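You operate a simulated robot arm through the tools that you are given. There is no shell and no other tool. Be economical: measure what you need, move in short steps, check, and stop when the job is done.

You are at the controls of a simulated robot arm. One attempt, no reset.

## Task
Put one of the brown tins from the top of the low table on the small steel plate. Stack the large brown carton from the top of the low table on top of the medium brown carton. Put the lidded pot on the top of the low table away on the top of the steel-topped table. Take the copper tumbler and leave it on the back of the glass counter top. Put the packet on the top of the low table away on the packet corner of the white table. Put the almond syrup bottle from the top of the wooden table on the right end of the long bench and the saffron syrup bottle on the bench top before the pumps. Close the domed press top. The order is free. Set down upright: brown tin, copper tumbler, packet, syrup bottle.
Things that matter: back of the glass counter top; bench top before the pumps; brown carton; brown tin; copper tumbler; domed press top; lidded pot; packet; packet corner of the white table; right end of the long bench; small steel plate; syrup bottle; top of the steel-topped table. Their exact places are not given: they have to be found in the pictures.

It is judged by the outcome, as a careful person would: the job done as asked, and still so three seconds after it is handed in. It fails if anything else is knocked over, pushed out of place, dropped, spilled or broken.

## Robot
A 7-joint arm with a three-finger gripper on a trunk, on a base that drives. Base frame: it is fixed to the floor where the robot stands at the start and does not move with it; the origin is under the middle of the robot, x ahead of it, y to its left, z up; the surface under the hand at the start is at about z = 0.5. Readings come in m, rad, newtons and seconds.
Its first joint turns from -2.897 to 2.897 rad. Places, roughly: back of the glass counter top [-2.1, 2.1, 1.1]; bench top before the pumps (24x29 cm) [-4.9, 2.1, 0.84]; brown carton [0.75, -0.25, 0.5]; brown tin [0.5, -0.5, 0.5]; copper tumbler (8x8x10 cm) [0.9, -0.5, 0.5]; domed press top [-5.3, -2.7, 1]; lidded pot [0.75, -0.5, 0.5]; packet [1, -0.5, 0.5]; packet corner of the white table (16x30 cm) [-1.86, -0.28, 0.92]; right end of the long bench [-6.5, -2.6, 0.9]; small steel plate (14x14x1 cm) [1, -0.3, 0.5]; syrup bottle [-6.5, -1.25, 1]; top of the steel-topped table [-1.2, -3.2, 0.8]. Payload 2.69 kg.
Tool frame: the origin (TCP) lies between the finger pads and is the grasp point; the fingertips stand 0.029 m ahead of it; z points along the fingers, y is the line along which they close. The gripper opens to 0.12 m. The gripper's body begins 0.078 m behind the TCP.
Orientation is that of the tool frame in the base frame, as a unit quaternion [w, x, y, z]. With the fingers straight down and closing along the base's y, the tool's x points along the base's -x, its y along +y and its z along -z.

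## Interface
- The arm moves only by the tool drive_tool. Its argument "plan" is a list of rows, each a list of 3 entries, a list of its own where there are three numbers: the shift along the tool's x, y, z in units of 500 mm (1.0 is 500 mm), then the turn, a rotation vector about the tool's x, y, z in units of 180 degrees (1.0 is 180 degrees), then the finger opening in m, from 0 to 0.12. In form: [[[dx, dy, dz], [rx, ry, rz], jaw], ...]. A call has 1 to 12 rows; each row is the pose to reach, as a shift and turn from the pose commanded when the call began, along the tool's axes at that moment. A call with a number of a shift or a turn outside -1 to 1 is refused whole. A row lasts 0.2 s, in which the tool goes at most 0.05 m and 0.15 rad; a call with a longer step from one row to the next is refused whole, and so is a gripper value outside its range. Where a pose cannot be reached the arm comes as near as it can. A force on the tool above 40 N (or 10 N above the force at the start of the call, whichever is more), or a blocked arm, ends the call early, and 0.2 s more pass. Each finger halts on what it meets, pressing with about 20 N; the grip force reading is that of the motor and also rises with nothing between the fingers. The clock runs only during rows and for 0.2 s after the last one: add rows that repeat a pose to give the fingers time. It gives the time, the measured TCP pose, the force on the tool (base axes), the opening and the grip force at its end, in the units of the frame above (readings bear some noise), with the torque about the TCP (base axes, N m) and any sound that the robot's microphone picked up, and new pictures: "views" is both (left out), scene, wrist or none.
- Cameras (640 x 400 px; columns grow to the right, rows downward): "scene" is now at [0.3516, 0.1249, 1.1624]; the picture's right is [-0.74, -0.67, 0.00], its down [-0.39, 0.42, -0.82] and it looks along [0.55, -0.60, -0.57] (base axes); focal length 251 px, centre (320, 200). "wrist" rides on the gripper at [0.063, 0, -0.104] in the tool frame; the picture's right is [0.00, 1.00, 0.00], its down [-0.83, 0.00, -0.56] and it looks along [-0.56, 0.00, 0.83] (tool axes); focal length 275 px, centre (320, 200).
- raise_lower(by): slides the trunk up (or, below 0, down) by that many m; the arm and the scene camera ride with it, the base frame stays. It gives what a move gives, with no picture.
- base_move(legs): drives the robot by 1 to 6 legs, each [ahead, left, turn to the left] in m, m and rad, along the robot's own axes; the way and the turn of a leg run together, so that a leg with both is an arc; at most 1.5 m and 3.142 rad a leg. The arm and the cameras ride along, it lands a little off, and it stops where it bumps. It gives what a move gives, and a new picture of the scene camera.
- pan_tilt(pan, tilt): turns the head with the scene camera to pan (to the left, within 2.496 rad either way) and tilt (down, from -0.506 to 1.204), counted from straight ahead of the robot. It gives what a move gives, and a new picture of the scene camera.
- probe_pixels(camera, pixels): for up to 12 pixels [column, row] of the newest picture of that camera ("zoom" is the newest enlarged one), the place [x, y, z] in the base frame of the surface seen there, good to about 0.002 m. The clock stands still meanwhile.
- enlarge(camera, box): a new picture of the part [left, top, right, bottom] of that camera's present view, enlarged. The clock stands still meanwhile.
- hand_in(): hands the job in; it is judged then, once.

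Keep the steps short. Do not move on a guess: measure, check each grasp and each placing, and mend mistakes. In all there are 145 turns and 260 pictures (those below and enlarged ones count). Leave the gripper open and the arm clear of the work at the hand-in unless told otherwise, and finish with a single line.

The tools are called as a command line: name --argument value ..., lists and objects as JSON in quotes. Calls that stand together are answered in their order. drive_tool: Moves the arm, as the interface text tells. Its arguments: {"type":"object","properties":{"plan":{"type":"array"},"views":{"type":"string","enum":["both","scene","wrist","none"]}},"required":["plan"]} The other tools are called the same way: raise_lower (by) slides the trunk up or down; base_move (legs) drives the base; pan_tilt (pan, tilt) turns the head that bears the scene camera; probe_pixels (camera, pixels) gives the place of the surface under pixels of a picture; enlarge (camera, box) takes an enlarged picture of a part of a camera's view; hand_in () hands the job in.

At the start:

```text
clock: 0.0
tcp_pos: [0.6681, -0.218, 0.9524]
ee_rot: [0.0, 0.0, 1.0, 0.0]
wrist_force: [-0.2, 0.4, 0.7]
wrist_torque: [0.0, -0.02, 0.01]
opening: 0.1199
gripper_force: 0.1
trunk travel left (down, up): [-0.15, 0.436]
robot x, y, heading: [0.0039, -0.0029, -0.001]
head pan, tilt: [-0.831, 0.613]
```

scene: 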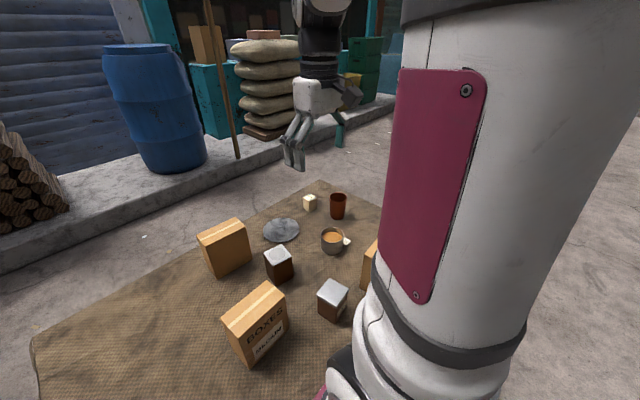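
wrist: 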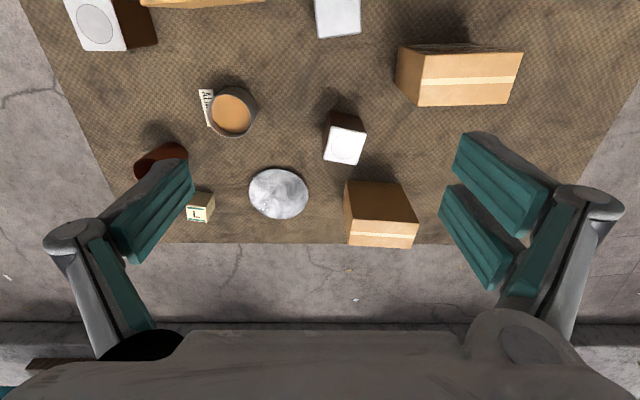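

I see three dark tins, three cartons, the pot, tumbler, packet and plate in the wrist picture. I'll enlarge it and measure them.

probe_pixels --camera "wrist" --pixels '[[95, 25], [340, 20], [345, 147], [165, 152], [232, 110], [201, 213], [278, 193], [460, 95], [380, 240], [380, 200], [205, 105], [200, 3]]'

enlarge --camera "wrist" --box '[60, 0, 380, 250]'

enlarge --camera "scene" --box '[180, 170, 400, 380]'

```text
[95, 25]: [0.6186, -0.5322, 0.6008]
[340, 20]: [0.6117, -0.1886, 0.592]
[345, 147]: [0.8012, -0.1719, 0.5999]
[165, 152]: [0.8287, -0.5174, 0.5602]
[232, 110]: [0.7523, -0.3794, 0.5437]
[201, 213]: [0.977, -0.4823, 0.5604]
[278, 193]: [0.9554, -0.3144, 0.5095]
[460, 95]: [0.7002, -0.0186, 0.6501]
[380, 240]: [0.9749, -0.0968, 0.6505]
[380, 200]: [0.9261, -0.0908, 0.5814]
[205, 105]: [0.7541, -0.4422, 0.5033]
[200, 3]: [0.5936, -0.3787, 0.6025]
```

```text
1.60 times, centred on (220, 125) of wrist
```

zoom: 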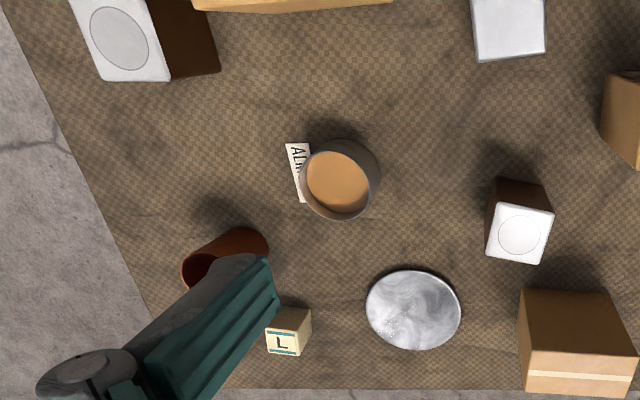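

```text
1.90 times, centred on (290, 275) of scene
```

zoom: 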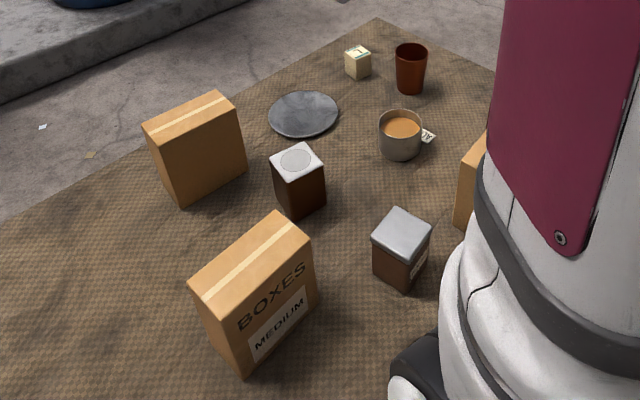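

The pot may have a tag, and the cartons carry size labels. I'll look from another head angle to see the hidden part.

pan_tilt --pan -0.3 --tilt 0.8

pan_tilt --pan -1.3 --tilt 0.8

```text
clock: 0.9
tcp_pos: [0.6683, -0.2175, 0.953]
ee_rot: [-0.001, 0.0, 1.0, 0.0]
wrist_force: [-0.2, 0.2, 0.3]
wrist_torque: [-0.03, -0.01, -0.03]
opening: 0.12
gripper_force: 0.1
trunk travel left (down, up): [-0.15, 0.436]
robot x, y, heading: [-0.0009, 0.0014, -0.0]
head pan, tilt: [-0.3, 0.799]
```

scene: 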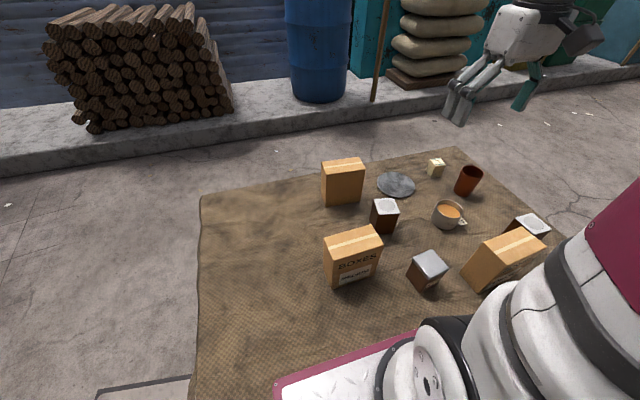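

```text
clock: 2.2
tcp_pos: [0.6679, -0.2179, 0.9525]
ee_rot: [0.0, 0.0, 1.0, 0.0]
wrist_force: [-0.3, -0.3, -0.2]
wrist_torque: [-0.01, -0.04, 0.03]
opening: 0.1203
gripper_force: 0.0
trunk travel left (down, up): [-0.15, 0.436]
robot x, y, heading: [-0.0084, -0.0023, 0.003]
head pan, tilt: [-1.3, 0.799]
```

scene: 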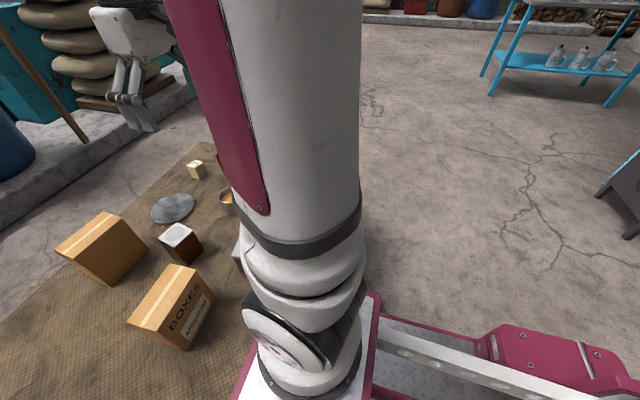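

The arm column hides the pot. I'll shift the hand sideways (base -y 0.2, -x 0.05) and look with the wrist camera.

drive_tool --plan '[[[0.02, -0.08, -0.02], [0, 0, 0], 0.12], [[0.04, -0.16, -0.04], [0, 0, 0], 0.12], [[0.06, -0.24, -0.06], [0, 0, 0], 0.12], [[0.1, -0.32, -0.1], [0, 0, 0], 0.12], [[0.12, -0.4, -0.12], [0, 0, 0], 0.12]]' --views "wrist"

enlarge --camera "wrist" --box '[160, 0, 480, 200]'

```text
clock: 3.4
tcp_pos: [0.6099, -0.4179, 1.0127]
ee_rot: [0.001, -0.001, 1.0, 0.0]
wrist_force: [0.7, -0.5, -0.6]
wrist_torque: [0.0, -0.01, 0.02]
opening: 0.1199
gripper_force: 0.2
trunk travel left (down, up): [-0.15, 0.436]
robot x, y, heading: [0.0014, -0.0006, -0.001]
head pan, tilt: [-1.3, 0.799]
```

wrist: 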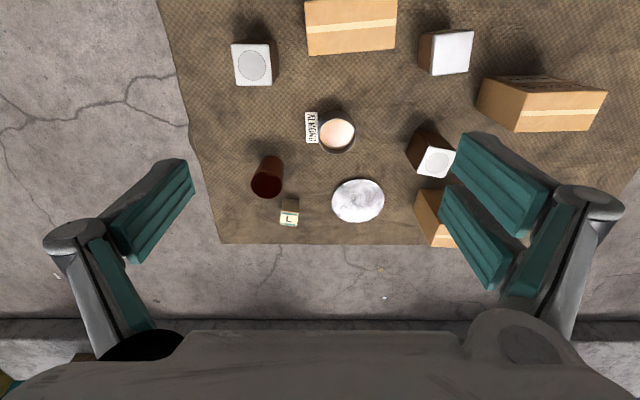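

```text
2.00 times, centred on (320, 100) of wrist
```

zoom: 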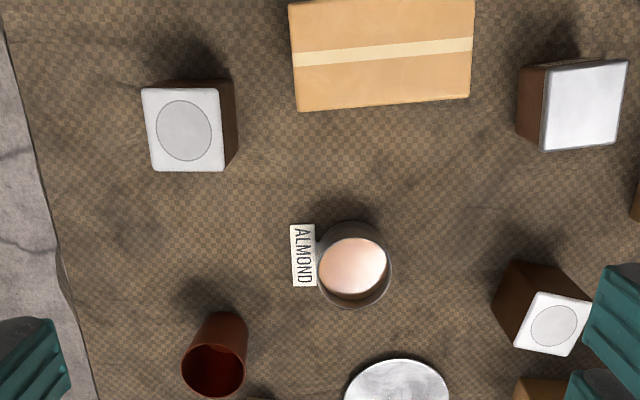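

An ALMOND tag lies on the mat beside the pot; the copper disc is the recessed lid. Now I'll measure corners of cartons, tins, tumbler and pot.

probe_pixels --camera "zoom" --pixels '[[295, 20], [470, 15], [467, 92], [301, 105], [352, 265], [352, 303], [390, 265], [353, 225], [318, 268], [302, 255], [186, 388], [245, 375]]'

probe_pixels --camera "wrist" --pixels '[[516, 107], [604, 93], [592, 130], [515, 130], [282, 214], [297, 214], [282, 221], [297, 221], [333, 201], [383, 201], [358, 181], [358, 221]]'

probe_pixels --camera "wrist" --pixels '[[252, 178], [282, 178], [267, 195], [268, 165], [438, 240], [437, 160], [420, 170], [432, 148], [454, 152], [447, 175], [436, 200], [425, 215]]'

```text
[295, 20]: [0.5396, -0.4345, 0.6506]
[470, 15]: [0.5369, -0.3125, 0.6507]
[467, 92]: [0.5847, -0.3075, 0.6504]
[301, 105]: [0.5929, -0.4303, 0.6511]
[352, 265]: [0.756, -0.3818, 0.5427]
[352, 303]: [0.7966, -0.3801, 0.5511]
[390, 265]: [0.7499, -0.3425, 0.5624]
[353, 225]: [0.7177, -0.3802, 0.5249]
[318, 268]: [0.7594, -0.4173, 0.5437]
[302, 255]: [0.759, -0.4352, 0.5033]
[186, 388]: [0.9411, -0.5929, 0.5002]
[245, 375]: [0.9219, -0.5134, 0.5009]
```

```text
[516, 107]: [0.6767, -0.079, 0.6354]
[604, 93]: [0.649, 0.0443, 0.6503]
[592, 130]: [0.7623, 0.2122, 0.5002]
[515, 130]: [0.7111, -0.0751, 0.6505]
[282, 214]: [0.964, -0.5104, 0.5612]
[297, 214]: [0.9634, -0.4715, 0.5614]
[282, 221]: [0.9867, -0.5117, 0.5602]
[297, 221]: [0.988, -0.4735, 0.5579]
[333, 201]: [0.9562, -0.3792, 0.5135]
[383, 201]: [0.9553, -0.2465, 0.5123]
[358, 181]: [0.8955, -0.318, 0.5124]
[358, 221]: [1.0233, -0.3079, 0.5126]
```

```text
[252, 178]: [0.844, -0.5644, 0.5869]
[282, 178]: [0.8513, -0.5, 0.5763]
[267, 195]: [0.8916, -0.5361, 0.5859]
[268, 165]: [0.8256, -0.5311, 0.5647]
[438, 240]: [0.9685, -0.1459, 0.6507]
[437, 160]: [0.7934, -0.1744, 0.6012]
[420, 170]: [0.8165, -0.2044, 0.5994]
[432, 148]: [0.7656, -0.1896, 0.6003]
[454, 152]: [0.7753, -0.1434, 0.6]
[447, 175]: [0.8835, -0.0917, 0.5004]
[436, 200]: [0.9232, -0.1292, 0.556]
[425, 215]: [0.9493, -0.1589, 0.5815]
```

All cartons look 0.15 m tall, so I need their labels. I'll check the floor height around, and probe the scene for where I can stand.

probe_pixels --camera "scene" --pixels '[[60, 380], [120, 245], [450, 150], [560, 250], [450, 330], [560, 58], [620, 190], [175, 120], [155, 215], [165, 340]]'

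enlarge --camera "scene" --box '[40, 140, 280, 380]'

```text
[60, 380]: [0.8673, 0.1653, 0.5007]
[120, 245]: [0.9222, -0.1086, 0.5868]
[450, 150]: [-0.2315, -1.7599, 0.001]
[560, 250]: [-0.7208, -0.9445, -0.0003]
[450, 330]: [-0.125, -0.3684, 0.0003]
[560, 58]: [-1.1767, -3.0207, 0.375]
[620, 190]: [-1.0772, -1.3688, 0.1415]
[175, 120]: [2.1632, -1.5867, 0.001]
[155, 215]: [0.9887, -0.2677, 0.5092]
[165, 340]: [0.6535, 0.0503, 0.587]
```

```text
1.67 times, centred on (160, 260) of scene
```

zoom: 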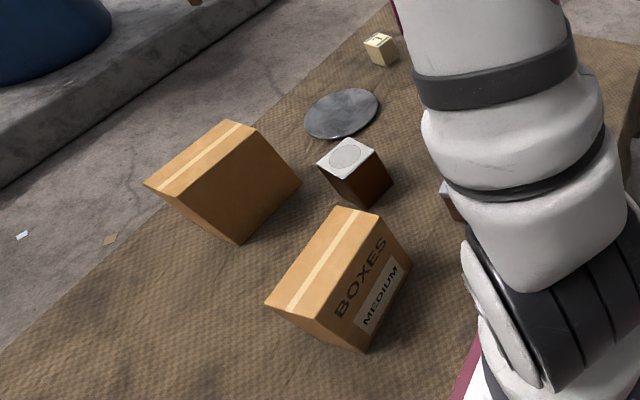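

The table top is at 0.5. Only one label (MEDIUM) is seen so far. With the arm moved, I'll look again at the other cartons.

pan_tilt --pan -0.45 --tilt 1.0

enlarge --camera "scene" --box '[300, 100, 540, 300]'

```text
clock: 4.6
tcp_pos: [0.6089, -0.4169, 1.0131]
ee_rot: [0.0, -0.001, 1.0, 0.0]
wrist_force: [-0.2, 0.6, 0.1]
wrist_torque: [0.04, -0.02, 0.0]
opening: 0.1201
gripper_force: 0.0
trunk travel left (down, up): [-0.15, 0.436]
robot x, y, heading: [0.0015, -0.0038, 0.002]
head pan, tilt: [-0.45, 1.0]
```

scene: 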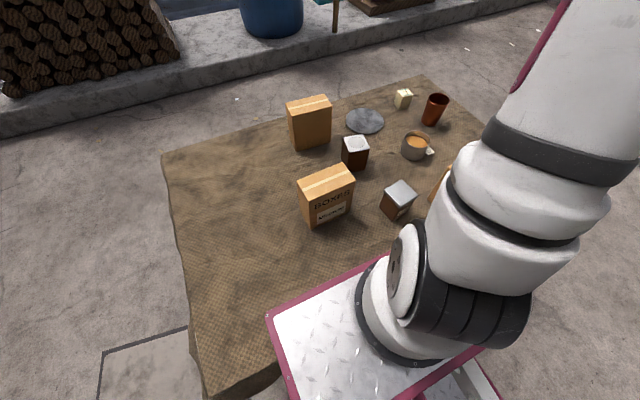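

```text
2.00 times, centred on (420, 200) of scene
```

zoom: 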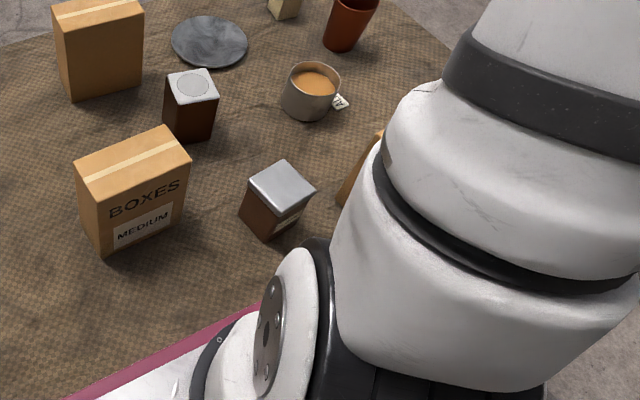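

Labels of the other two cartons face away. I'll turn the wrist about its axis to look back at them.

drive_tool --plan '[[[-0.08, 0, 0], [0, 0, 0.047], 0.12], [[-0.16, 0.04, 0], [0, 0, 0.094], 0.12], [[-0.24, 0.08, 0], [0, 0, 0.141], 0.12], [[-0.32, 0.12, 0.0], [0, 0, 0.188], 0.12], [[-0.4, 0.16, 0.0], [0, 0, 0.235], 0.12], [[-0.44, 0.2, 0.0], [0, 0, 0.282], 0.12], [[-0.44, 0.24, 0.0], [0, 0, 0.329], 0.12], [[-0.44, 0.24, 0.0], [0, 0, 0.376], 0.12], [[-0.44, 0.24, 0.0], [0, 0, 0.423], 0.12], [[-0.44, 0.24, 0.0], [0, 0, 0.47], 0.12], [[-0.44, 0.24, 0.0], [0, 0, 0.517], 0.12], [[-0.44, 0.24, 0.0], [0, 0, 0.564], 0.12]]' --views "wrist"

```text
clock: 7.2
tcp_pos: [0.8287, -0.2982, 1.0119]
ee_rot: [0.001, 0.776, 0.631, 0.0]
wrist_force: [0.3, -0.1, 0.3]
wrist_torque: [0.02, -0.02, 0.0]
opening: 0.1197
gripper_force: 0.1
trunk travel left (down, up): [-0.15, 0.436]
robot x, y, heading: [-0.0012, 0.0012, 0.002]
head pan, tilt: [-0.45, 1.0]
```

wrist: 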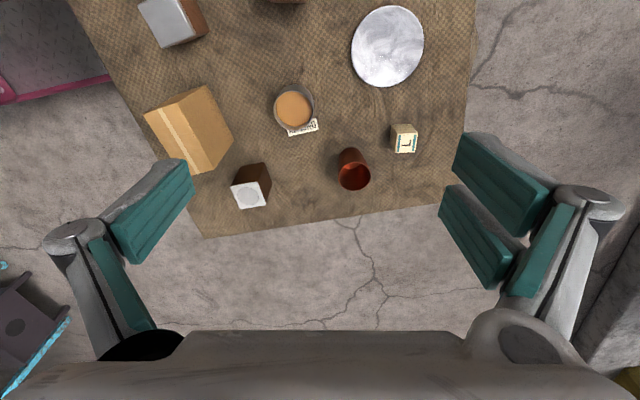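

Turning further works; continuing toward 180 degrees.

drive_tool --plan '[[[0, 0, 0], [0, 0, 0.047], 0.12], [[0, 0, 0], [0, 0, 0.094], 0.12], [[0, 0, 0], [0, 0, 0.141], 0.12], [[0, 0, 0], [0, 0, 0.188], 0.12], [[0, 0, 0], [0, 0, 0.235], 0.12], [[0, 0, 0], [0, 0, 0.282], 0.12], [[0, 0, 0], [0, 0, 0.329], 0.12], [[0, 0, 0], [0, 0, 0.376], 0.12], [[0, 0, 0], [0, 0, 0.42], 0.12]]' --views "wrist"

enlarge --camera "wrist" --box '[160, 0, 480, 200]'

```text
clock: 9.2
tcp_pos: [0.8284, -0.298, 1.0116]
ee_rot: [0.001, 1.0, 0.024, 0.0]
wrist_force: [-0.5, 0.2, -0.2]
wrist_torque: [0.0, 0.05, -0.04]
opening: 0.1202
gripper_force: 0.1
trunk travel left (down, up): [-0.15, 0.436]
robot x, y, heading: [-0.0025, 0.0021, 0.002]
head pan, tilt: [-0.45, 1.0]
```

wrist: 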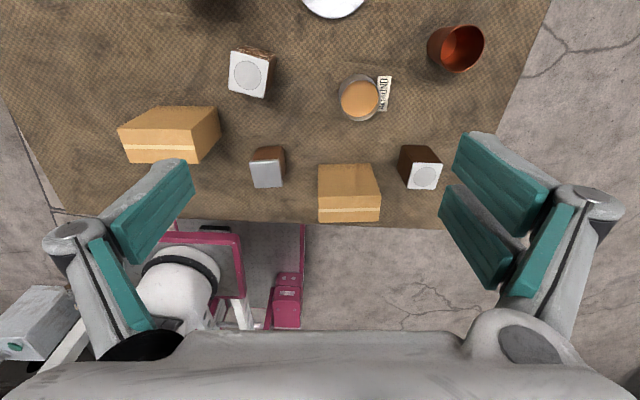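

```text
2.00 times, centred on (320, 100) of wrist
```

zoom: 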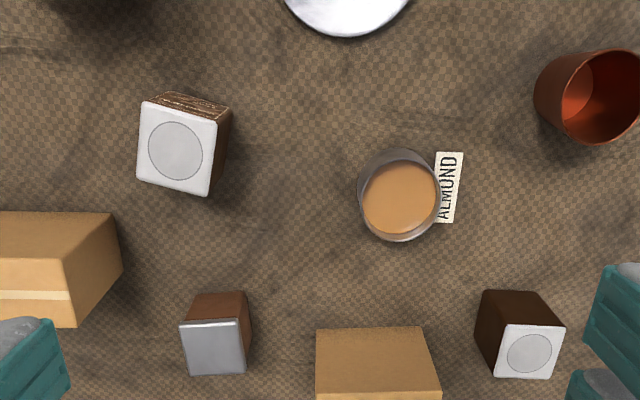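

The near carton's +x face is blank too. I'll back the base 0.45 m so that the scene camera can see the robot-facing sides.

base_move --legs '[[-0.45, -0.35, 0]]'

pan_tilt --pan 0 --tilt 0.7

```text
clock: 12.5
tcp_pos: [0.3762, -0.6512, 1.0121]
ee_rot: [0.0, 1.0, 0.023, 0.0]
wrist_force: [-0.1, -0.1, 0.3]
wrist_torque: [-0.01, 0.0, 0.0]
opening: 0.1201
gripper_force: 0.0
trunk travel left (down, up): [-0.15, 0.436]
robot x, y, heading: [-0.4499, -0.3503, 0.001]
head pan, tilt: [-0.45, 1.0]
```

scene: 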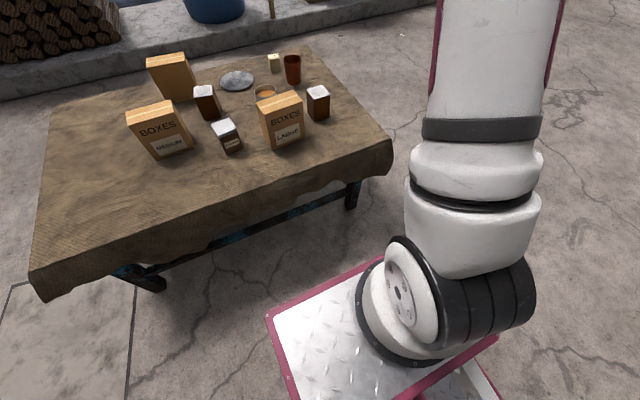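

```text
clock: 13.4
tcp_pos: [0.3759, -0.6518, 1.0123]
ee_rot: [-0.001, 1.0, 0.023, 0.0]
wrist_force: [-0.8, -0.3, -0.2]
wrist_torque: [0.01, -0.03, -0.01]
opening: 0.12
gripper_force: 0.0
trunk travel left (down, up): [-0.15, 0.436]
robot x, y, heading: [-0.4517, -0.353, -0.005]
head pan, tilt: [0.0, 0.7]
```

scene: 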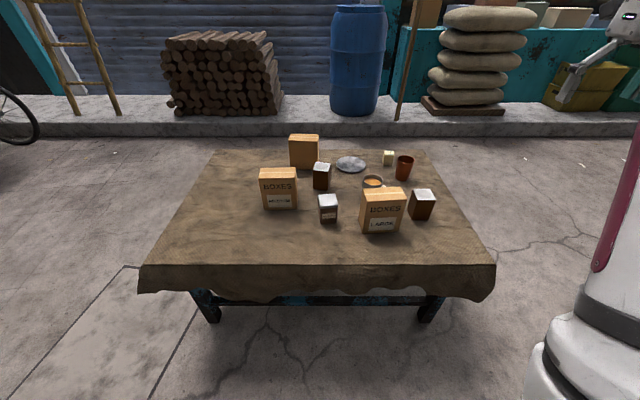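

The near carton reads LARGE, the left one MEDIUM. I'll confirm in close-up and measure.

enlarge --camera "scene" --box '[240, 125, 460, 250]'

probe_pixels --camera "scene" --pixels '[[362, 210], [362, 230], [401, 212], [403, 195], [264, 180], [297, 178], [265, 206], [297, 205], [376, 189], [278, 170], [330, 200], [423, 197]]'

```text
2.91 times, centred on (350, 188) of scene
```

zoom: 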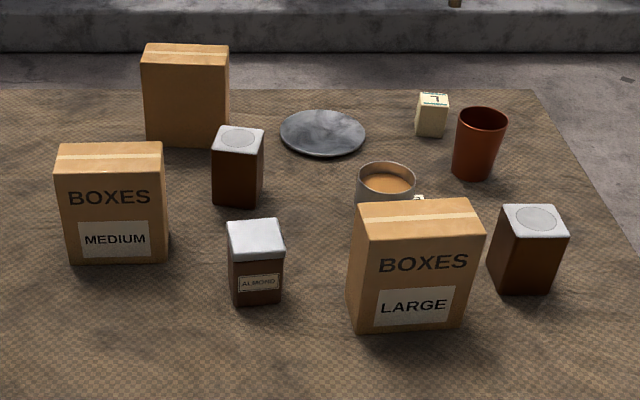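

```text
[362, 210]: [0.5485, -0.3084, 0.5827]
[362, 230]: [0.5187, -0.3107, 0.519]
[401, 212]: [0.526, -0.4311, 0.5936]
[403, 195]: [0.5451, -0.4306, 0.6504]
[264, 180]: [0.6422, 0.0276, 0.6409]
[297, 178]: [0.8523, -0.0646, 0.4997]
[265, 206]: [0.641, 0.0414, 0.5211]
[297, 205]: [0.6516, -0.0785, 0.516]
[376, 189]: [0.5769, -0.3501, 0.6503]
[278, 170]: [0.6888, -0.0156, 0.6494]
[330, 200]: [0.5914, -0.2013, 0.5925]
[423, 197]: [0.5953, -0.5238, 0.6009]
```

Confirmed: LARGE at about (0.557,-0.37), MEDIUM at (0.68,-0.015). Now I'll probe the table's edges to know how close the base may stand, and carton top corners.

probe_pixels --camera "scene" --pixels '[[320, 262], [140, 265], [490, 262], [225, 152], [425, 152], [205, 310], [430, 310]]'

probe_pixels --camera "zoom" --pixels '[[58, 160], [162, 157], [161, 144], [63, 145], [353, 234], [481, 230], [470, 200], [360, 204], [365, 212], [475, 213], [60, 150], [160, 150]]'

probe_pixels --camera "zoom" --pixels '[[217, 148], [259, 150], [263, 131], [222, 129], [418, 105], [447, 105], [444, 94], [421, 94], [387, 184], [387, 200], [418, 198], [480, 140]]'

```text
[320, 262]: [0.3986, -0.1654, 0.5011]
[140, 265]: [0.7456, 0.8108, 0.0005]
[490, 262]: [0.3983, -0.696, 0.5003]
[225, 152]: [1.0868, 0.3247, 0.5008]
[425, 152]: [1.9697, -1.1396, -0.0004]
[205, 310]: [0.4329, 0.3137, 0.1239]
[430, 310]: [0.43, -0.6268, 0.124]
```

```text
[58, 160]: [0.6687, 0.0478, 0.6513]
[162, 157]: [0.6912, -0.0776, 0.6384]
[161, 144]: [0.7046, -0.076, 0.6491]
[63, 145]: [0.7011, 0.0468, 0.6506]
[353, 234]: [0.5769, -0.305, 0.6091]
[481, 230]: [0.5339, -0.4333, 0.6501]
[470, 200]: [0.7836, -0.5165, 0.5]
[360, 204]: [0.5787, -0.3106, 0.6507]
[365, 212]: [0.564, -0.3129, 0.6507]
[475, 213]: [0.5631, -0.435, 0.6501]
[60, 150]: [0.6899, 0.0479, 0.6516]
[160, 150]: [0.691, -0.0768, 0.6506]
```

```text
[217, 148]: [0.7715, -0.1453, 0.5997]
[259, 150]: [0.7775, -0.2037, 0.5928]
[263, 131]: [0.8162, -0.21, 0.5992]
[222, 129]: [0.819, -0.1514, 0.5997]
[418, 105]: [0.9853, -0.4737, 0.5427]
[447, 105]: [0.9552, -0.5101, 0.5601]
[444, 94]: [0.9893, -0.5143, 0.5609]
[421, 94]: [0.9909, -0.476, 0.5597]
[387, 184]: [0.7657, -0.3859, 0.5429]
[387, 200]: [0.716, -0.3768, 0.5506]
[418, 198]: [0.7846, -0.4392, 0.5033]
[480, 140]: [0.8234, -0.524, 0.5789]
```

I want to know how far the robot's own platform sticks out before driving closer, so I'll look down at it.

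pan_tilt --pan -0.45 --tilt 1.15

probe_pixels --camera "scene" --pixels '[[270, 285], [390, 215], [300, 380], [330, 340], [400, 380], [500, 380], [620, 300]]'

```text
clock: 14.3
tcp_pos: [0.3758, -0.6516, 1.0128]
ee_rot: [0.0, 1.0, 0.024, 0.0]
wrist_force: [-0.7, 0.0, 0.1]
wrist_torque: [-0.01, -0.02, 0.02]
opening: 0.12
gripper_force: 0.0
trunk travel left (down, up): [-0.15, 0.436]
robot x, y, heading: [-0.4548, -0.3504, -0.001]
head pan, tilt: [-0.45, 1.15]
```

scene: 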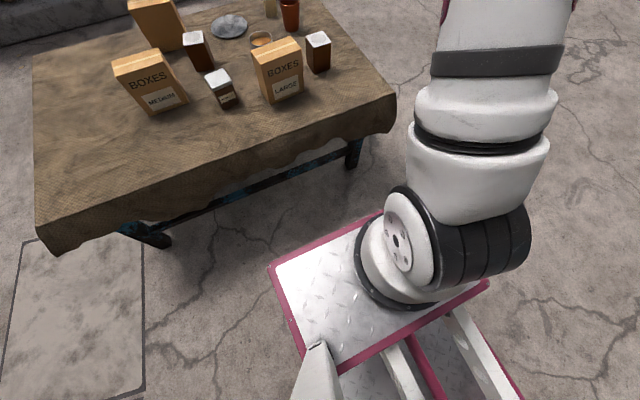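

```text
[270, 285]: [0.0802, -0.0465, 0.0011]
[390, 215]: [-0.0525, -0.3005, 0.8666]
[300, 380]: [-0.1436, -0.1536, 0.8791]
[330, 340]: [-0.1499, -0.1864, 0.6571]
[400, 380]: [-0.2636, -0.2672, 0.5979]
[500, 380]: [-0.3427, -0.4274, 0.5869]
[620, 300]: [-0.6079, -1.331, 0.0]
```

The platform front is about 0.46 m ahead of the robot axis at z≈0.65, so I keep it away from the tall cartons. I drive to about (-0.15,-0.20), from which both cartons are in reach.

base_move --legs '[[0.305, 0.15, 0]]'

drive_tool --plan '[[[0, 0, 0], [0, 0, -0.045], 0.12], [[0, 0, 0], [0, 0, -0.09], 0.12], [[0, 0, 0], [0, 0, -0.135], 0.12], [[0, 0, 0], [0, 0, -0.18], 0.12], [[0, 0, 0], [0, 0, -0.225], 0.12], [[0, 0, 0], [0, 0, -0.27], 0.12], [[0, 0, 0], [0, 0, -0.315], 0.12], [[0, 0, 0], [0, 0, -0.36], 0.12], [[0, 0, 0], [0, 0, -0.405], 0.12], [[0, 0, 0], [0, 0, -0.45], 0.12], [[0, 0, 0], [0, 0, -0.4847], 0.12]]' --views "wrist"

```text
clock: 16.5
tcp_pos: [0.6828, -0.5011, 1.0123]
ee_rot: [0.0, 1.0, 0.024, 0.0]
wrist_force: [0.6, 0.4, 0.4]
wrist_torque: [-0.01, 0.0, 0.0]
opening: 0.1197
gripper_force: 0.0
trunk travel left (down, up): [-0.15, 0.436]
robot x, y, heading: [-0.1433, -0.206, -0.002]
head pan, tilt: [-0.45, 1.15]
```

scene: 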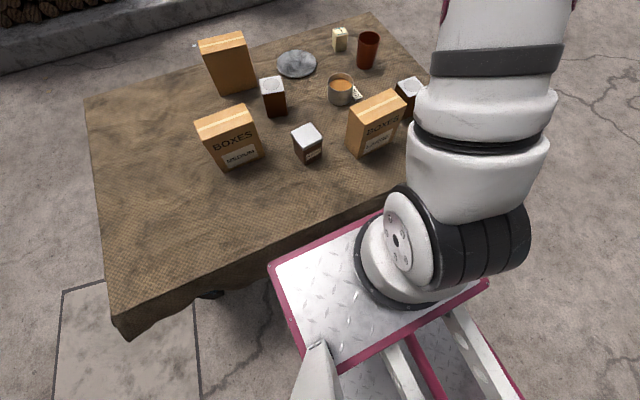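

```text
clock: 18.9
tcp_pos: [0.6825, -0.5006, 1.0124]
ee_rot: [0.0, 0.706, 0.708, 0.0]
wrist_force: [0.2, -0.3, 0.2]
wrist_torque: [-0.01, 0.0, 0.01]
opening: 0.12
gripper_force: 0.1
trunk travel left (down, up): [-0.15, 0.436]
robot x, y, heading: [-0.1472, -0.2056, -0.004]
head pan, tilt: [-0.45, 1.15]
```

wrist: 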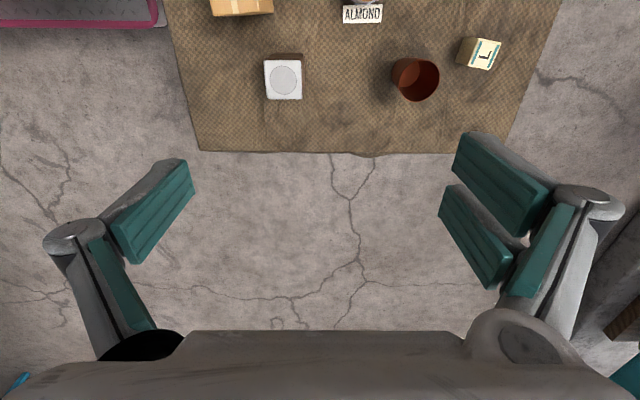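

Tool axes are now: tool x → base +y, tool y → base +x. I move to (0.557,-0.20,0.90) to view the LARGE carton from above.

drive_tool --plan '[[[0.08, -0.034, 0.03], [0, 0, 0], 0.12], [[0.16, -0.067, 0.06], [0, 0, 0], 0.12], [[0.24, -0.1, 0.09], [0, 0, 0], 0.12], [[0.32, -0.134, 0.12], [0, 0, 0], 0.12], [[0.4, -0.168, 0.15], [0, 0, 0], 0.12], [[0.48, -0.2, 0.18], [0, 0, 0], 0.12], [[0.54, -0.23, 0.2], [0, 0, 0], 0.12], [[0.6, -0.252, 0.22], [0, 0, 0], 0.12]]' --views "wrist"

```text
clock: 20.7
tcp_pos: [0.5548, -0.2032, 0.9014]
ee_rot: [0.0, 0.707, 0.707, 0.0]
wrist_force: [-0.9, -0.1, 0.4]
wrist_torque: [-0.03, 0.02, 0.0]
opening: 0.1201
gripper_force: 0.0
trunk travel left (down, up): [-0.15, 0.436]
robot x, y, heading: [-0.1459, -0.1996, 0.005]
head pan, tilt: [-0.45, 1.15]
```

wrist: 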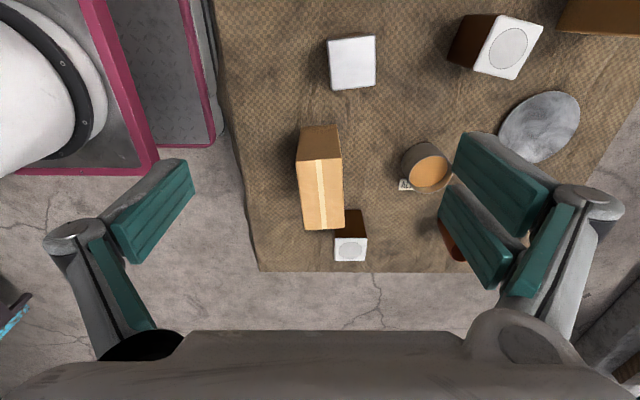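

enlarge --camera "wrist" --box '[260, 110, 400, 260]'

probe_pixels --camera "wrist" --pixels '[[299, 163], [340, 159], [307, 226], [342, 223], [303, 195], [341, 190], [320, 195], [299, 150], [338, 130]]'

```text
2.67 times, centred on (330, 185) of wrist
```

zoom: 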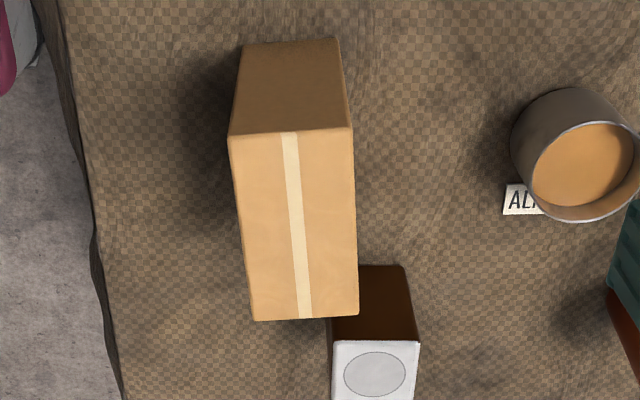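

```text
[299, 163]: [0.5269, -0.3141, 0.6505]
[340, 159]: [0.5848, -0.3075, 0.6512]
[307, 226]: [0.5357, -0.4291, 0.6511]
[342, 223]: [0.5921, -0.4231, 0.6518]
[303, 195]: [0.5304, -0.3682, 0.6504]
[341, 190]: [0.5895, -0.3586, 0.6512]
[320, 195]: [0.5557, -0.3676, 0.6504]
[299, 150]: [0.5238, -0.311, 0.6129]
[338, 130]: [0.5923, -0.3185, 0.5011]
```

Carton yaw is about 4°, centre (0.5585,-0.367), thickness 0.06. I move above it, turn 4° and come down to z≈0.70 first to check.

drive_tool --plan '[[[-0.08, 0.002, 0.0], [0, 0, -0.011], 0.12], [[-0.16, 0.004, 0.0], [0, 0, -0.022], 0.12], [[-0.24, 0.006, 0.0], [0, 0, -0.022], 0.12], [[-0.328, 0.0074, 0.0], [0, 0, -0.022], 0.12], [[-0.328, 0.0074, 0.09], [0, 0, -0.022], 0.12], [[-0.328, 0.0074, 0.18], [0, 0, -0.022], 0.12], [[-0.328, 0.0074, 0.27], [0, 0, -0.022], 0.12], [[-0.328, 0.0074, 0.36], [0, 0, -0.022], 0.12], [[-0.328, 0.0074, 0.4], [0, 0, -0.022], 0.12]]' --views "wrist"

```text
clock: 22.7
tcp_pos: [0.5589, -0.3649, 0.7034]
ee_rot: [0.001, 0.682, 0.731, 0.001]
wrist_force: [-0.1, 0.6, -0.6]
wrist_torque: [-0.04, -0.02, 0.0]
opening: 0.12
gripper_force: 0.1
trunk travel left (down, up): [-0.15, 0.436]
robot x, y, heading: [-0.1447, -0.2044, 0.001]
head pan, tilt: [-0.45, 1.15]
```

wrist: 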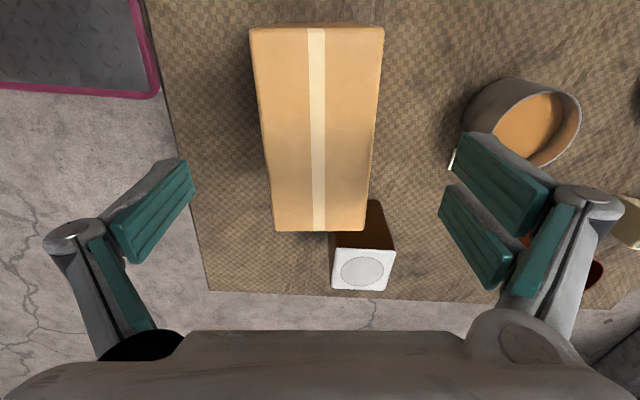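

Aligned. Down 0.09 m and close.

drive_tool --plan '[[[0, 0, 0.09], [0, 0, 0], 0.12], [[0, 0, 0.18], [0, 0, 0], 0.12], [[0, 0, 0.18], [0, 0, 0], 0.05], [[0, 0, 0.18], [0, 0, 0], 0.05], [[0, 0, 0.18], [0, 0, 0], 0.05]]' --views "wrist"

```text
clock: 23.9
tcp_pos: [0.5603, -0.3659, 0.6135]
ee_rot: [0.001, 0.682, 0.732, 0.0]
wrist_force: [-1.2, 0.4, 0.3]
wrist_torque: [0.19, 0.12, 0.06]
opening: 0.068
gripper_force: 20.4
trunk travel left (down, up): [-0.15, 0.436]
robot x, y, heading: [-0.1459, -0.2014, -0.004]
head pan, tilt: [-0.45, 1.15]
```

wrist: 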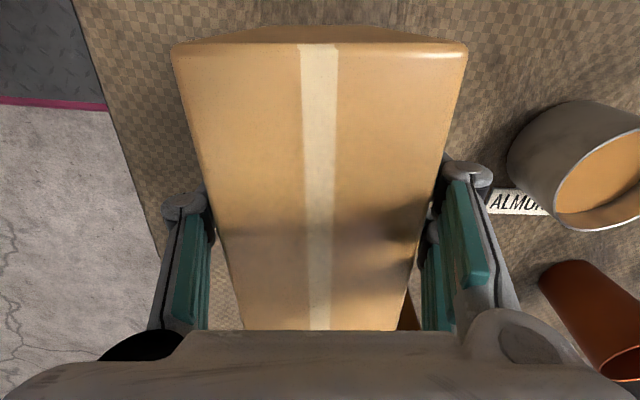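

Gripped at 0.068 m. Lift 0.23 m straight up and check.

drive_tool --plan '[[[0, 0, -0.05], [0, 0, 0], 0.05], [[0, 0, -0.14], [0, 0, 0], 0.05], [[0, 0, -0.23], [0, 0, 0], 0.05], [[0, 0, -0.32], [0, 0, 0], 0.05], [[0, 0, -0.41], [0, 0, 0], 0.05], [[0, 0, -0.48], [0, 0, 0], 0.05]]' --views "both"

enlarge --camera "scene" --box '[180, 80, 300, 180]'

```text
clock: 25.3
tcp_pos: [0.5588, -0.3662, 0.8521]
ee_rot: [-0.001, 0.682, 0.731, -0.001]
wrist_force: [0.8, -0.3, -4.8]
wrist_torque: [0.04, 0.05, 0.01]
opening: 0.0676
gripper_force: 20.1
trunk travel left (down, up): [-0.15, 0.436]
robot x, y, heading: [-0.147, -0.2007, -0.001]
head pan, tilt: [-0.45, 1.15]
```

scene: 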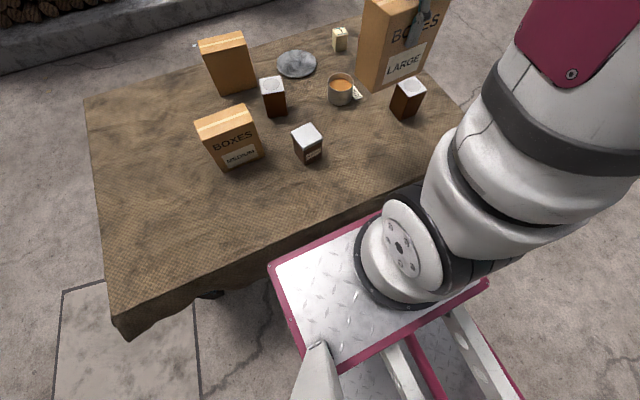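
wrist: 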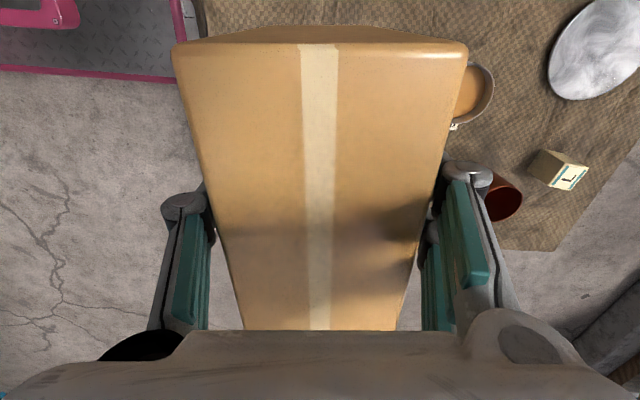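

```text
4.00 times, centred on (240, 130) of scene
```

zoom: 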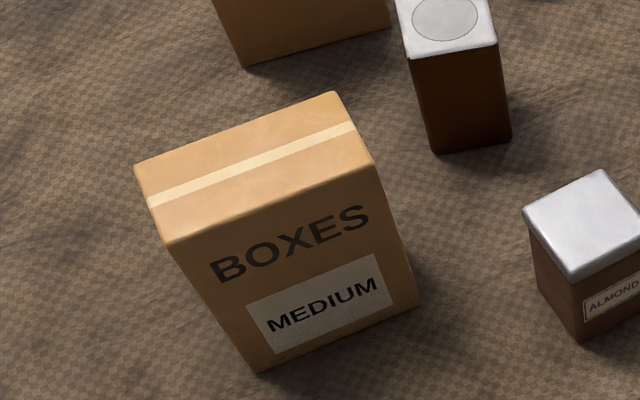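

probe_pixels --camera "zoom" --pixels '[[138, 170], [168, 238], [373, 165], [334, 95], [255, 150], [260, 205], [220, 130]]'

```text
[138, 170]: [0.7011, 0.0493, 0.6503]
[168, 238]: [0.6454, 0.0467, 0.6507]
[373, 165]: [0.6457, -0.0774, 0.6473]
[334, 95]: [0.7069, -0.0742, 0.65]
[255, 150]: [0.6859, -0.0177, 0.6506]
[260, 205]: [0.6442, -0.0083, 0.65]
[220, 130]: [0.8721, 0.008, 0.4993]
```

MEDIUM's top centre is (0.676,-0.014). I carry the carton there at the present height (bottom 0.74).

drive_tool --plan '[[[0.05, 0.02, 0], [0, 0, 0], 0.05], [[0.13, 0.053, 0], [0, 0, 0], 0.05], [[0.215, 0.088, 0], [0, 0, 0], 0.05], [[0.3, 0.123, 0], [0, 0, 0], 0.05], [[0.385, 0.158, 0], [0, 0, 0], 0.05], [[0.47, 0.193, 0], [0, 0, 0], 0.05], [[0.55, 0.226, 0], [0, 0, 0], 0.05], [[0.625, 0.257, 0], [0, 0, 0], 0.05], [[0.67, 0.276, 0], [0, 0, 0], 0.05], [[0.686, 0.2827, 0], [0, 0, 0], 0.05], [[0.686, 0.2827, 0], [0, 0, 0], 0.05]]' --views "both"

enlarge --camera "scene" --box '[160, 20, 320, 180]'

```text
clock: 27.7
tcp_pos: [0.6757, -0.0132, 0.8525]
ee_rot: [0.0, 0.682, 0.731, 0.0]
wrist_force: [-0.6, 0.0, -4.9]
wrist_torque: [-0.01, -0.01, -0.02]
opening: 0.068
gripper_force: 19.9
trunk travel left (down, up): [-0.15, 0.436]
robot x, y, heading: [-0.145, -0.2033, -0.005]
head pan, tilt: [-0.45, 1.15]
```

scene: 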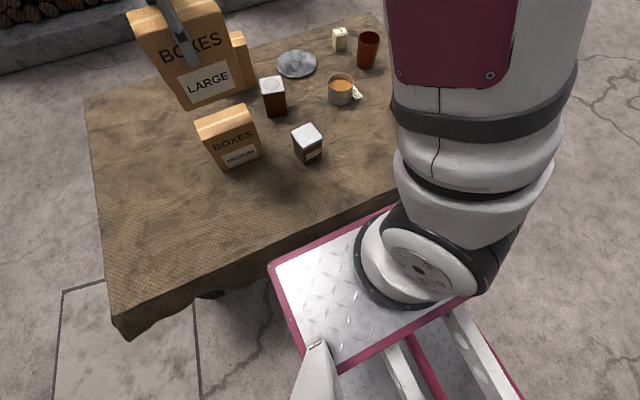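
wrist: 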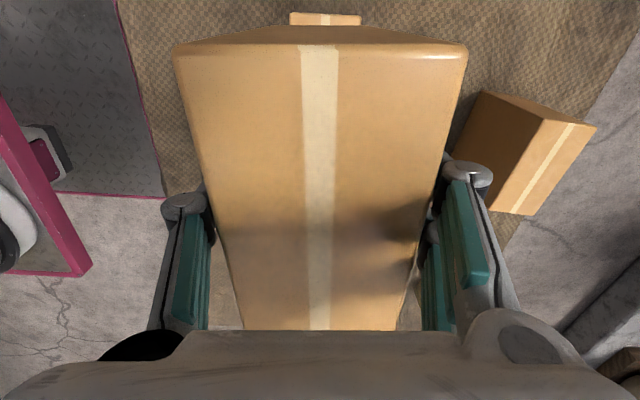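

```text
2.50 times, centred on (240, 100) of scene
```

zoom: 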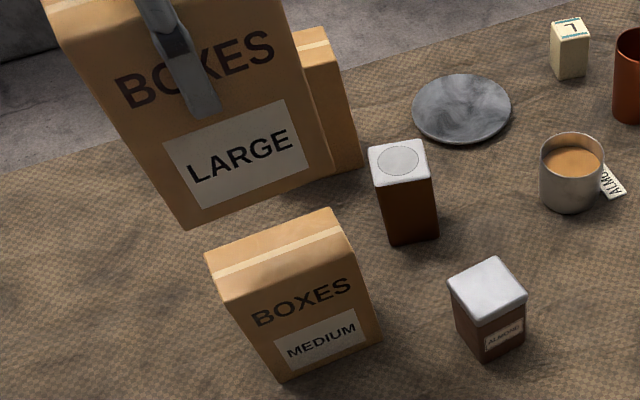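

probe_pixels --camera "wrist" --pixels '[[292, 18], [325, 18], [358, 19], [292, 14], [358, 14], [325, 40], [325, 60]]'

probe_pixels --camera "zoom" --pixels '[[187, 222], [325, 185], [150, 150], [207, 255], [330, 212], [357, 255], [225, 300]]'

```text
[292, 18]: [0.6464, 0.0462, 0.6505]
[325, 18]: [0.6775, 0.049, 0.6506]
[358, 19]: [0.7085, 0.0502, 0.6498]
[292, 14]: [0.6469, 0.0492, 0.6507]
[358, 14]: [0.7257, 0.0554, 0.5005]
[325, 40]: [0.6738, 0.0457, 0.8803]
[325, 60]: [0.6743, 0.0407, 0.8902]
```

```text
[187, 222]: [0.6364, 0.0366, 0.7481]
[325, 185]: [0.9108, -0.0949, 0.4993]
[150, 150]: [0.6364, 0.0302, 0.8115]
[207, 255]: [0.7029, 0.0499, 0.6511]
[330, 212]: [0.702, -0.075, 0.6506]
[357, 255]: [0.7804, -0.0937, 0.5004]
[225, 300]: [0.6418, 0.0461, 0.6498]
```

Alignment is within a few mm. Lower 0.087 m gently.

drive_tool --plan '[[[0, 0.003, 0.07], [0, 0, 0.005], 0.05], [[0, 0.003, 0.12], [0, 0, 0.005], 0.05], [[0, 0.003, 0.15], [0, 0, 0.005], 0.05], [[0, 0.003, 0.168], [0, 0, 0.005], 0.05], [[0, 0.003, 0.175], [0, 0, 0.005], 0.05], [[0, 0.003, 0.178], [0, 0, 0.005], 0.05]]' --views "scene"

enlarge --camera "scene" --box '[160, 20, 320, 180]'

```text
clock: 29.1
tcp_pos: [0.6783, -0.0124, 0.7639]
ee_rot: [0.0, 0.688, 0.726, 0.001]
wrist_force: [-0.8, -1.0, -1.7]
wrist_torque: [-0.1, 0.16, 0.05]
opening: 0.0678
gripper_force: 20.1
trunk travel left (down, up): [-0.15, 0.436]
robot x, y, heading: [-0.1478, -0.2032, -0.002]
head pan, tilt: [-0.45, 1.15]
```

scene: 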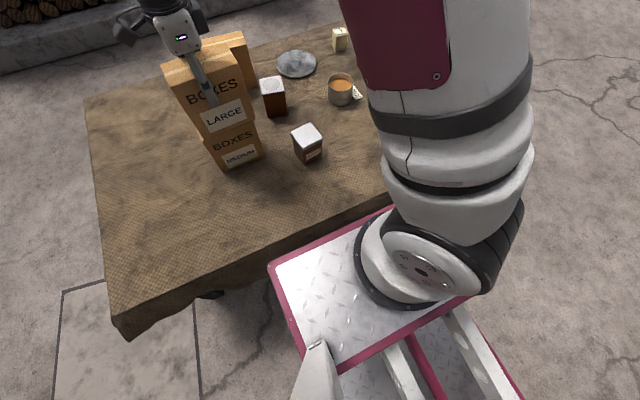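

```text
2.50 times, centred on (240, 100) of scene
```

zoom: 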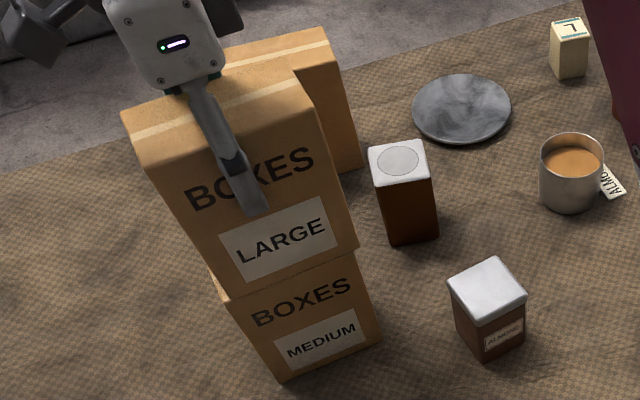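

Contact made (weight mostly off). Open and rise.

drive_tool --plan '[[[0, 0, 0.0], [0, 0, 0], 0.08], [[0, 0, 0.0], [0, 0, 0], 0.12], [[0, 0, 0.0], [0, 0, 0], 0.12], [[0, 0, -0.06], [0, 0, 0], 0.12], [[0, 0, -0.15], [0, 0, 0], 0.12], [[0, 0, -0.24], [0, 0, 0], 0.12], [[0, 0, -0.33], [0, 0, 0], 0.12], [[0.08, 0, -0.35], [0, 0, 0], 0.12], [[0.16, 0, -0.35], [0, 0, 0], 0.12]]' --views "both"

```text
clock: 31.1
tcp_pos: [0.6744, 0.0657, 0.9382]
ee_rot: [0.0, 0.688, 0.725, 0.0]
wrist_force: [-0.1, 0.5, -0.6]
wrist_torque: [0.04, 0.04, 0.0]
opening: 0.1202
gripper_force: 0.1
trunk travel left (down, up): [-0.15, 0.436]
robot x, y, heading: [-0.1449, -0.2024, -0.006]
head pan, tilt: [-0.45, 1.15]
```

scene: 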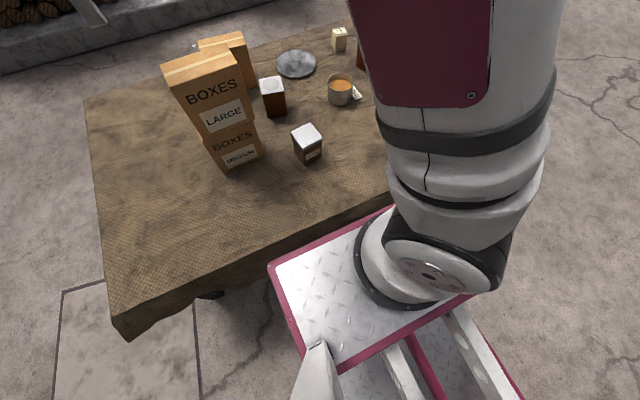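
wrist: 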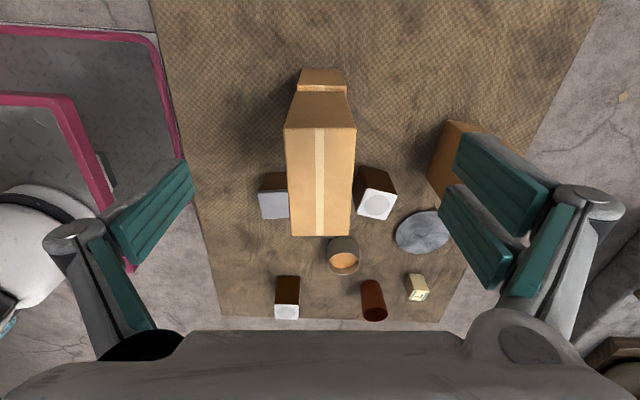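

The stack stands well. For the plate I'll use the brown tin with round lid mark at (0.62,-0.53), which stands free. I move back over to view it.

drive_tool --plan '[[[-0.09, -0.016, 0], [0, 0, 0], 0.12], [[-0.18, -0.032, 0], [0, 0, 0], 0.12], [[-0.27, -0.048, 0], [0, 0, 0], 0.12], [[-0.36, -0.064, 0], [0, 0, 0], 0.12], [[-0.45, -0.08, 0], [0, 0, 0], 0.12], [[-0.54, -0.096, 0], [0, 0, 0], 0.12], [[-0.63, -0.112, 0.02], [0, 0, 0], 0.12], [[-0.72, -0.128, 0.04], [0, 0, 0], 0.12], [[-0.8, -0.142, 0.06], [0, 0, 0], 0.12], [[-0.86, -0.154, 0.08], [0, 0, 0], 0.12]]' --views "wrist"

enlarge --camera "wrist" --box '[240, 130, 400, 230]'

```text
clock: 33.3
tcp_pos: [0.6207, -0.368, 0.8987]
ee_rot: [0.0, 0.688, 0.726, 0.001]
wrist_force: [1.2, 0.2, -0.9]
wrist_torque: [-0.02, -0.01, 0.0]
opening: 0.1201
gripper_force: 0.1
trunk travel left (down, up): [-0.15, 0.436]
robot x, y, heading: [-0.1454, -0.2005, -0.002]
head pan, tilt: [-0.45, 1.15]
```

wrist: 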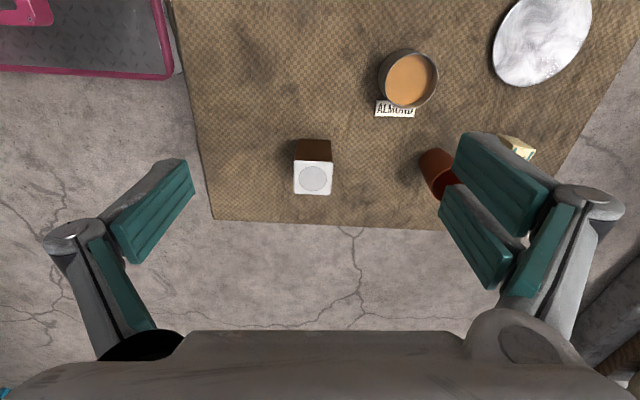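

```text
4.00 times, centred on (320, 180) of wrist
```

zoom: 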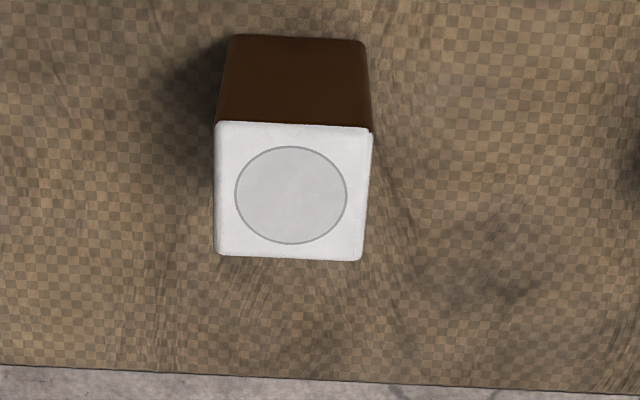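

probe_pixels --camera "zoom" --pixels '[[291, 195], [222, 128], [365, 133], [218, 250], [357, 255]]'

probe_pixels --camera "wrist" --pixels '[[410, 80], [404, 107], [385, 107], [430, 155], [545, 40], [505, 65], [540, 85]]'

```text
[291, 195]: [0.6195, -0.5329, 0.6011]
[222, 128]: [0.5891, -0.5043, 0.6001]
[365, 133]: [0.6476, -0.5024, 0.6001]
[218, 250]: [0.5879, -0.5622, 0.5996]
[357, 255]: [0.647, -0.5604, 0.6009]
```

```text
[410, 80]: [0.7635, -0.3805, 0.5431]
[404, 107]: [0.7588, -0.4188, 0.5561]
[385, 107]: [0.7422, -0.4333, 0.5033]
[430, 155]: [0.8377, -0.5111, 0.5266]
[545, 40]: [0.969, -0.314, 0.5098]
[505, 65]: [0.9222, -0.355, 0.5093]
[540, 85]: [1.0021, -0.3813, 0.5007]
```

Tin centre (0.6185,-0.5325), 0.06 m square, top 0.60. I go above, down to z≈0.56 and close.

drive_tool --plan '[[[-0.09, -0.006, 0.0], [0, 0, 0.004], 0.12], [[-0.18, -0.012, 0.0], [0, 0, 0.008], 0.12], [[-0.27, -0.018, 0.0], [0, 0, 0.008], 0.12], [[-0.328, -0.0218, 0.0], [0, 0, 0.008], 0.12], [[-0.328, -0.0218, 0.09], [0, 0, 0.008], 0.12], [[-0.328, -0.0218, 0.18], [0, 0, 0.008], 0.12], [[-0.328, -0.0218, 0.27], [0, 0, 0.008], 0.12], [[-0.328, -0.0218, 0.36], [0, 0, 0.008], 0.12], [[-0.328, -0.0218, 0.45], [0, 0, 0.008], 0.12], [[-0.328, -0.0218, 0.52], [0, 0, 0.008], 0.12]]' --views "wrist"

```text
clock: 35.5
tcp_pos: [0.6175, -0.5312, 0.6385]
ee_rot: [0.0, 0.697, 0.717, 0.0]
wrist_force: [0.4, -0.5, 0.4]
wrist_torque: [-0.01, 0.01, -0.02]
opening: 0.1203
gripper_force: 0.1
trunk travel left (down, up): [-0.15, 0.436]
robot x, y, heading: [-0.1477, -0.2031, 0.001]
head pan, tilt: [-0.45, 1.15]
```

wrist: 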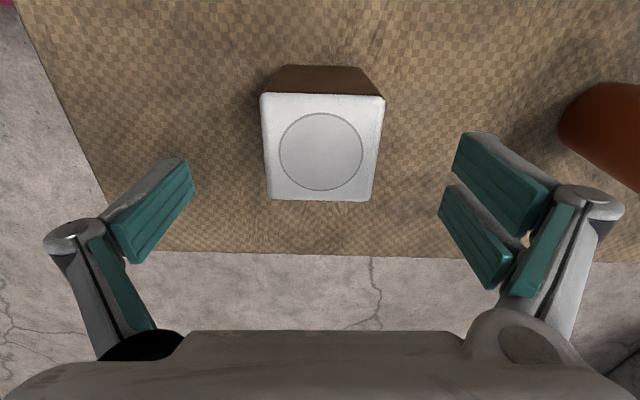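

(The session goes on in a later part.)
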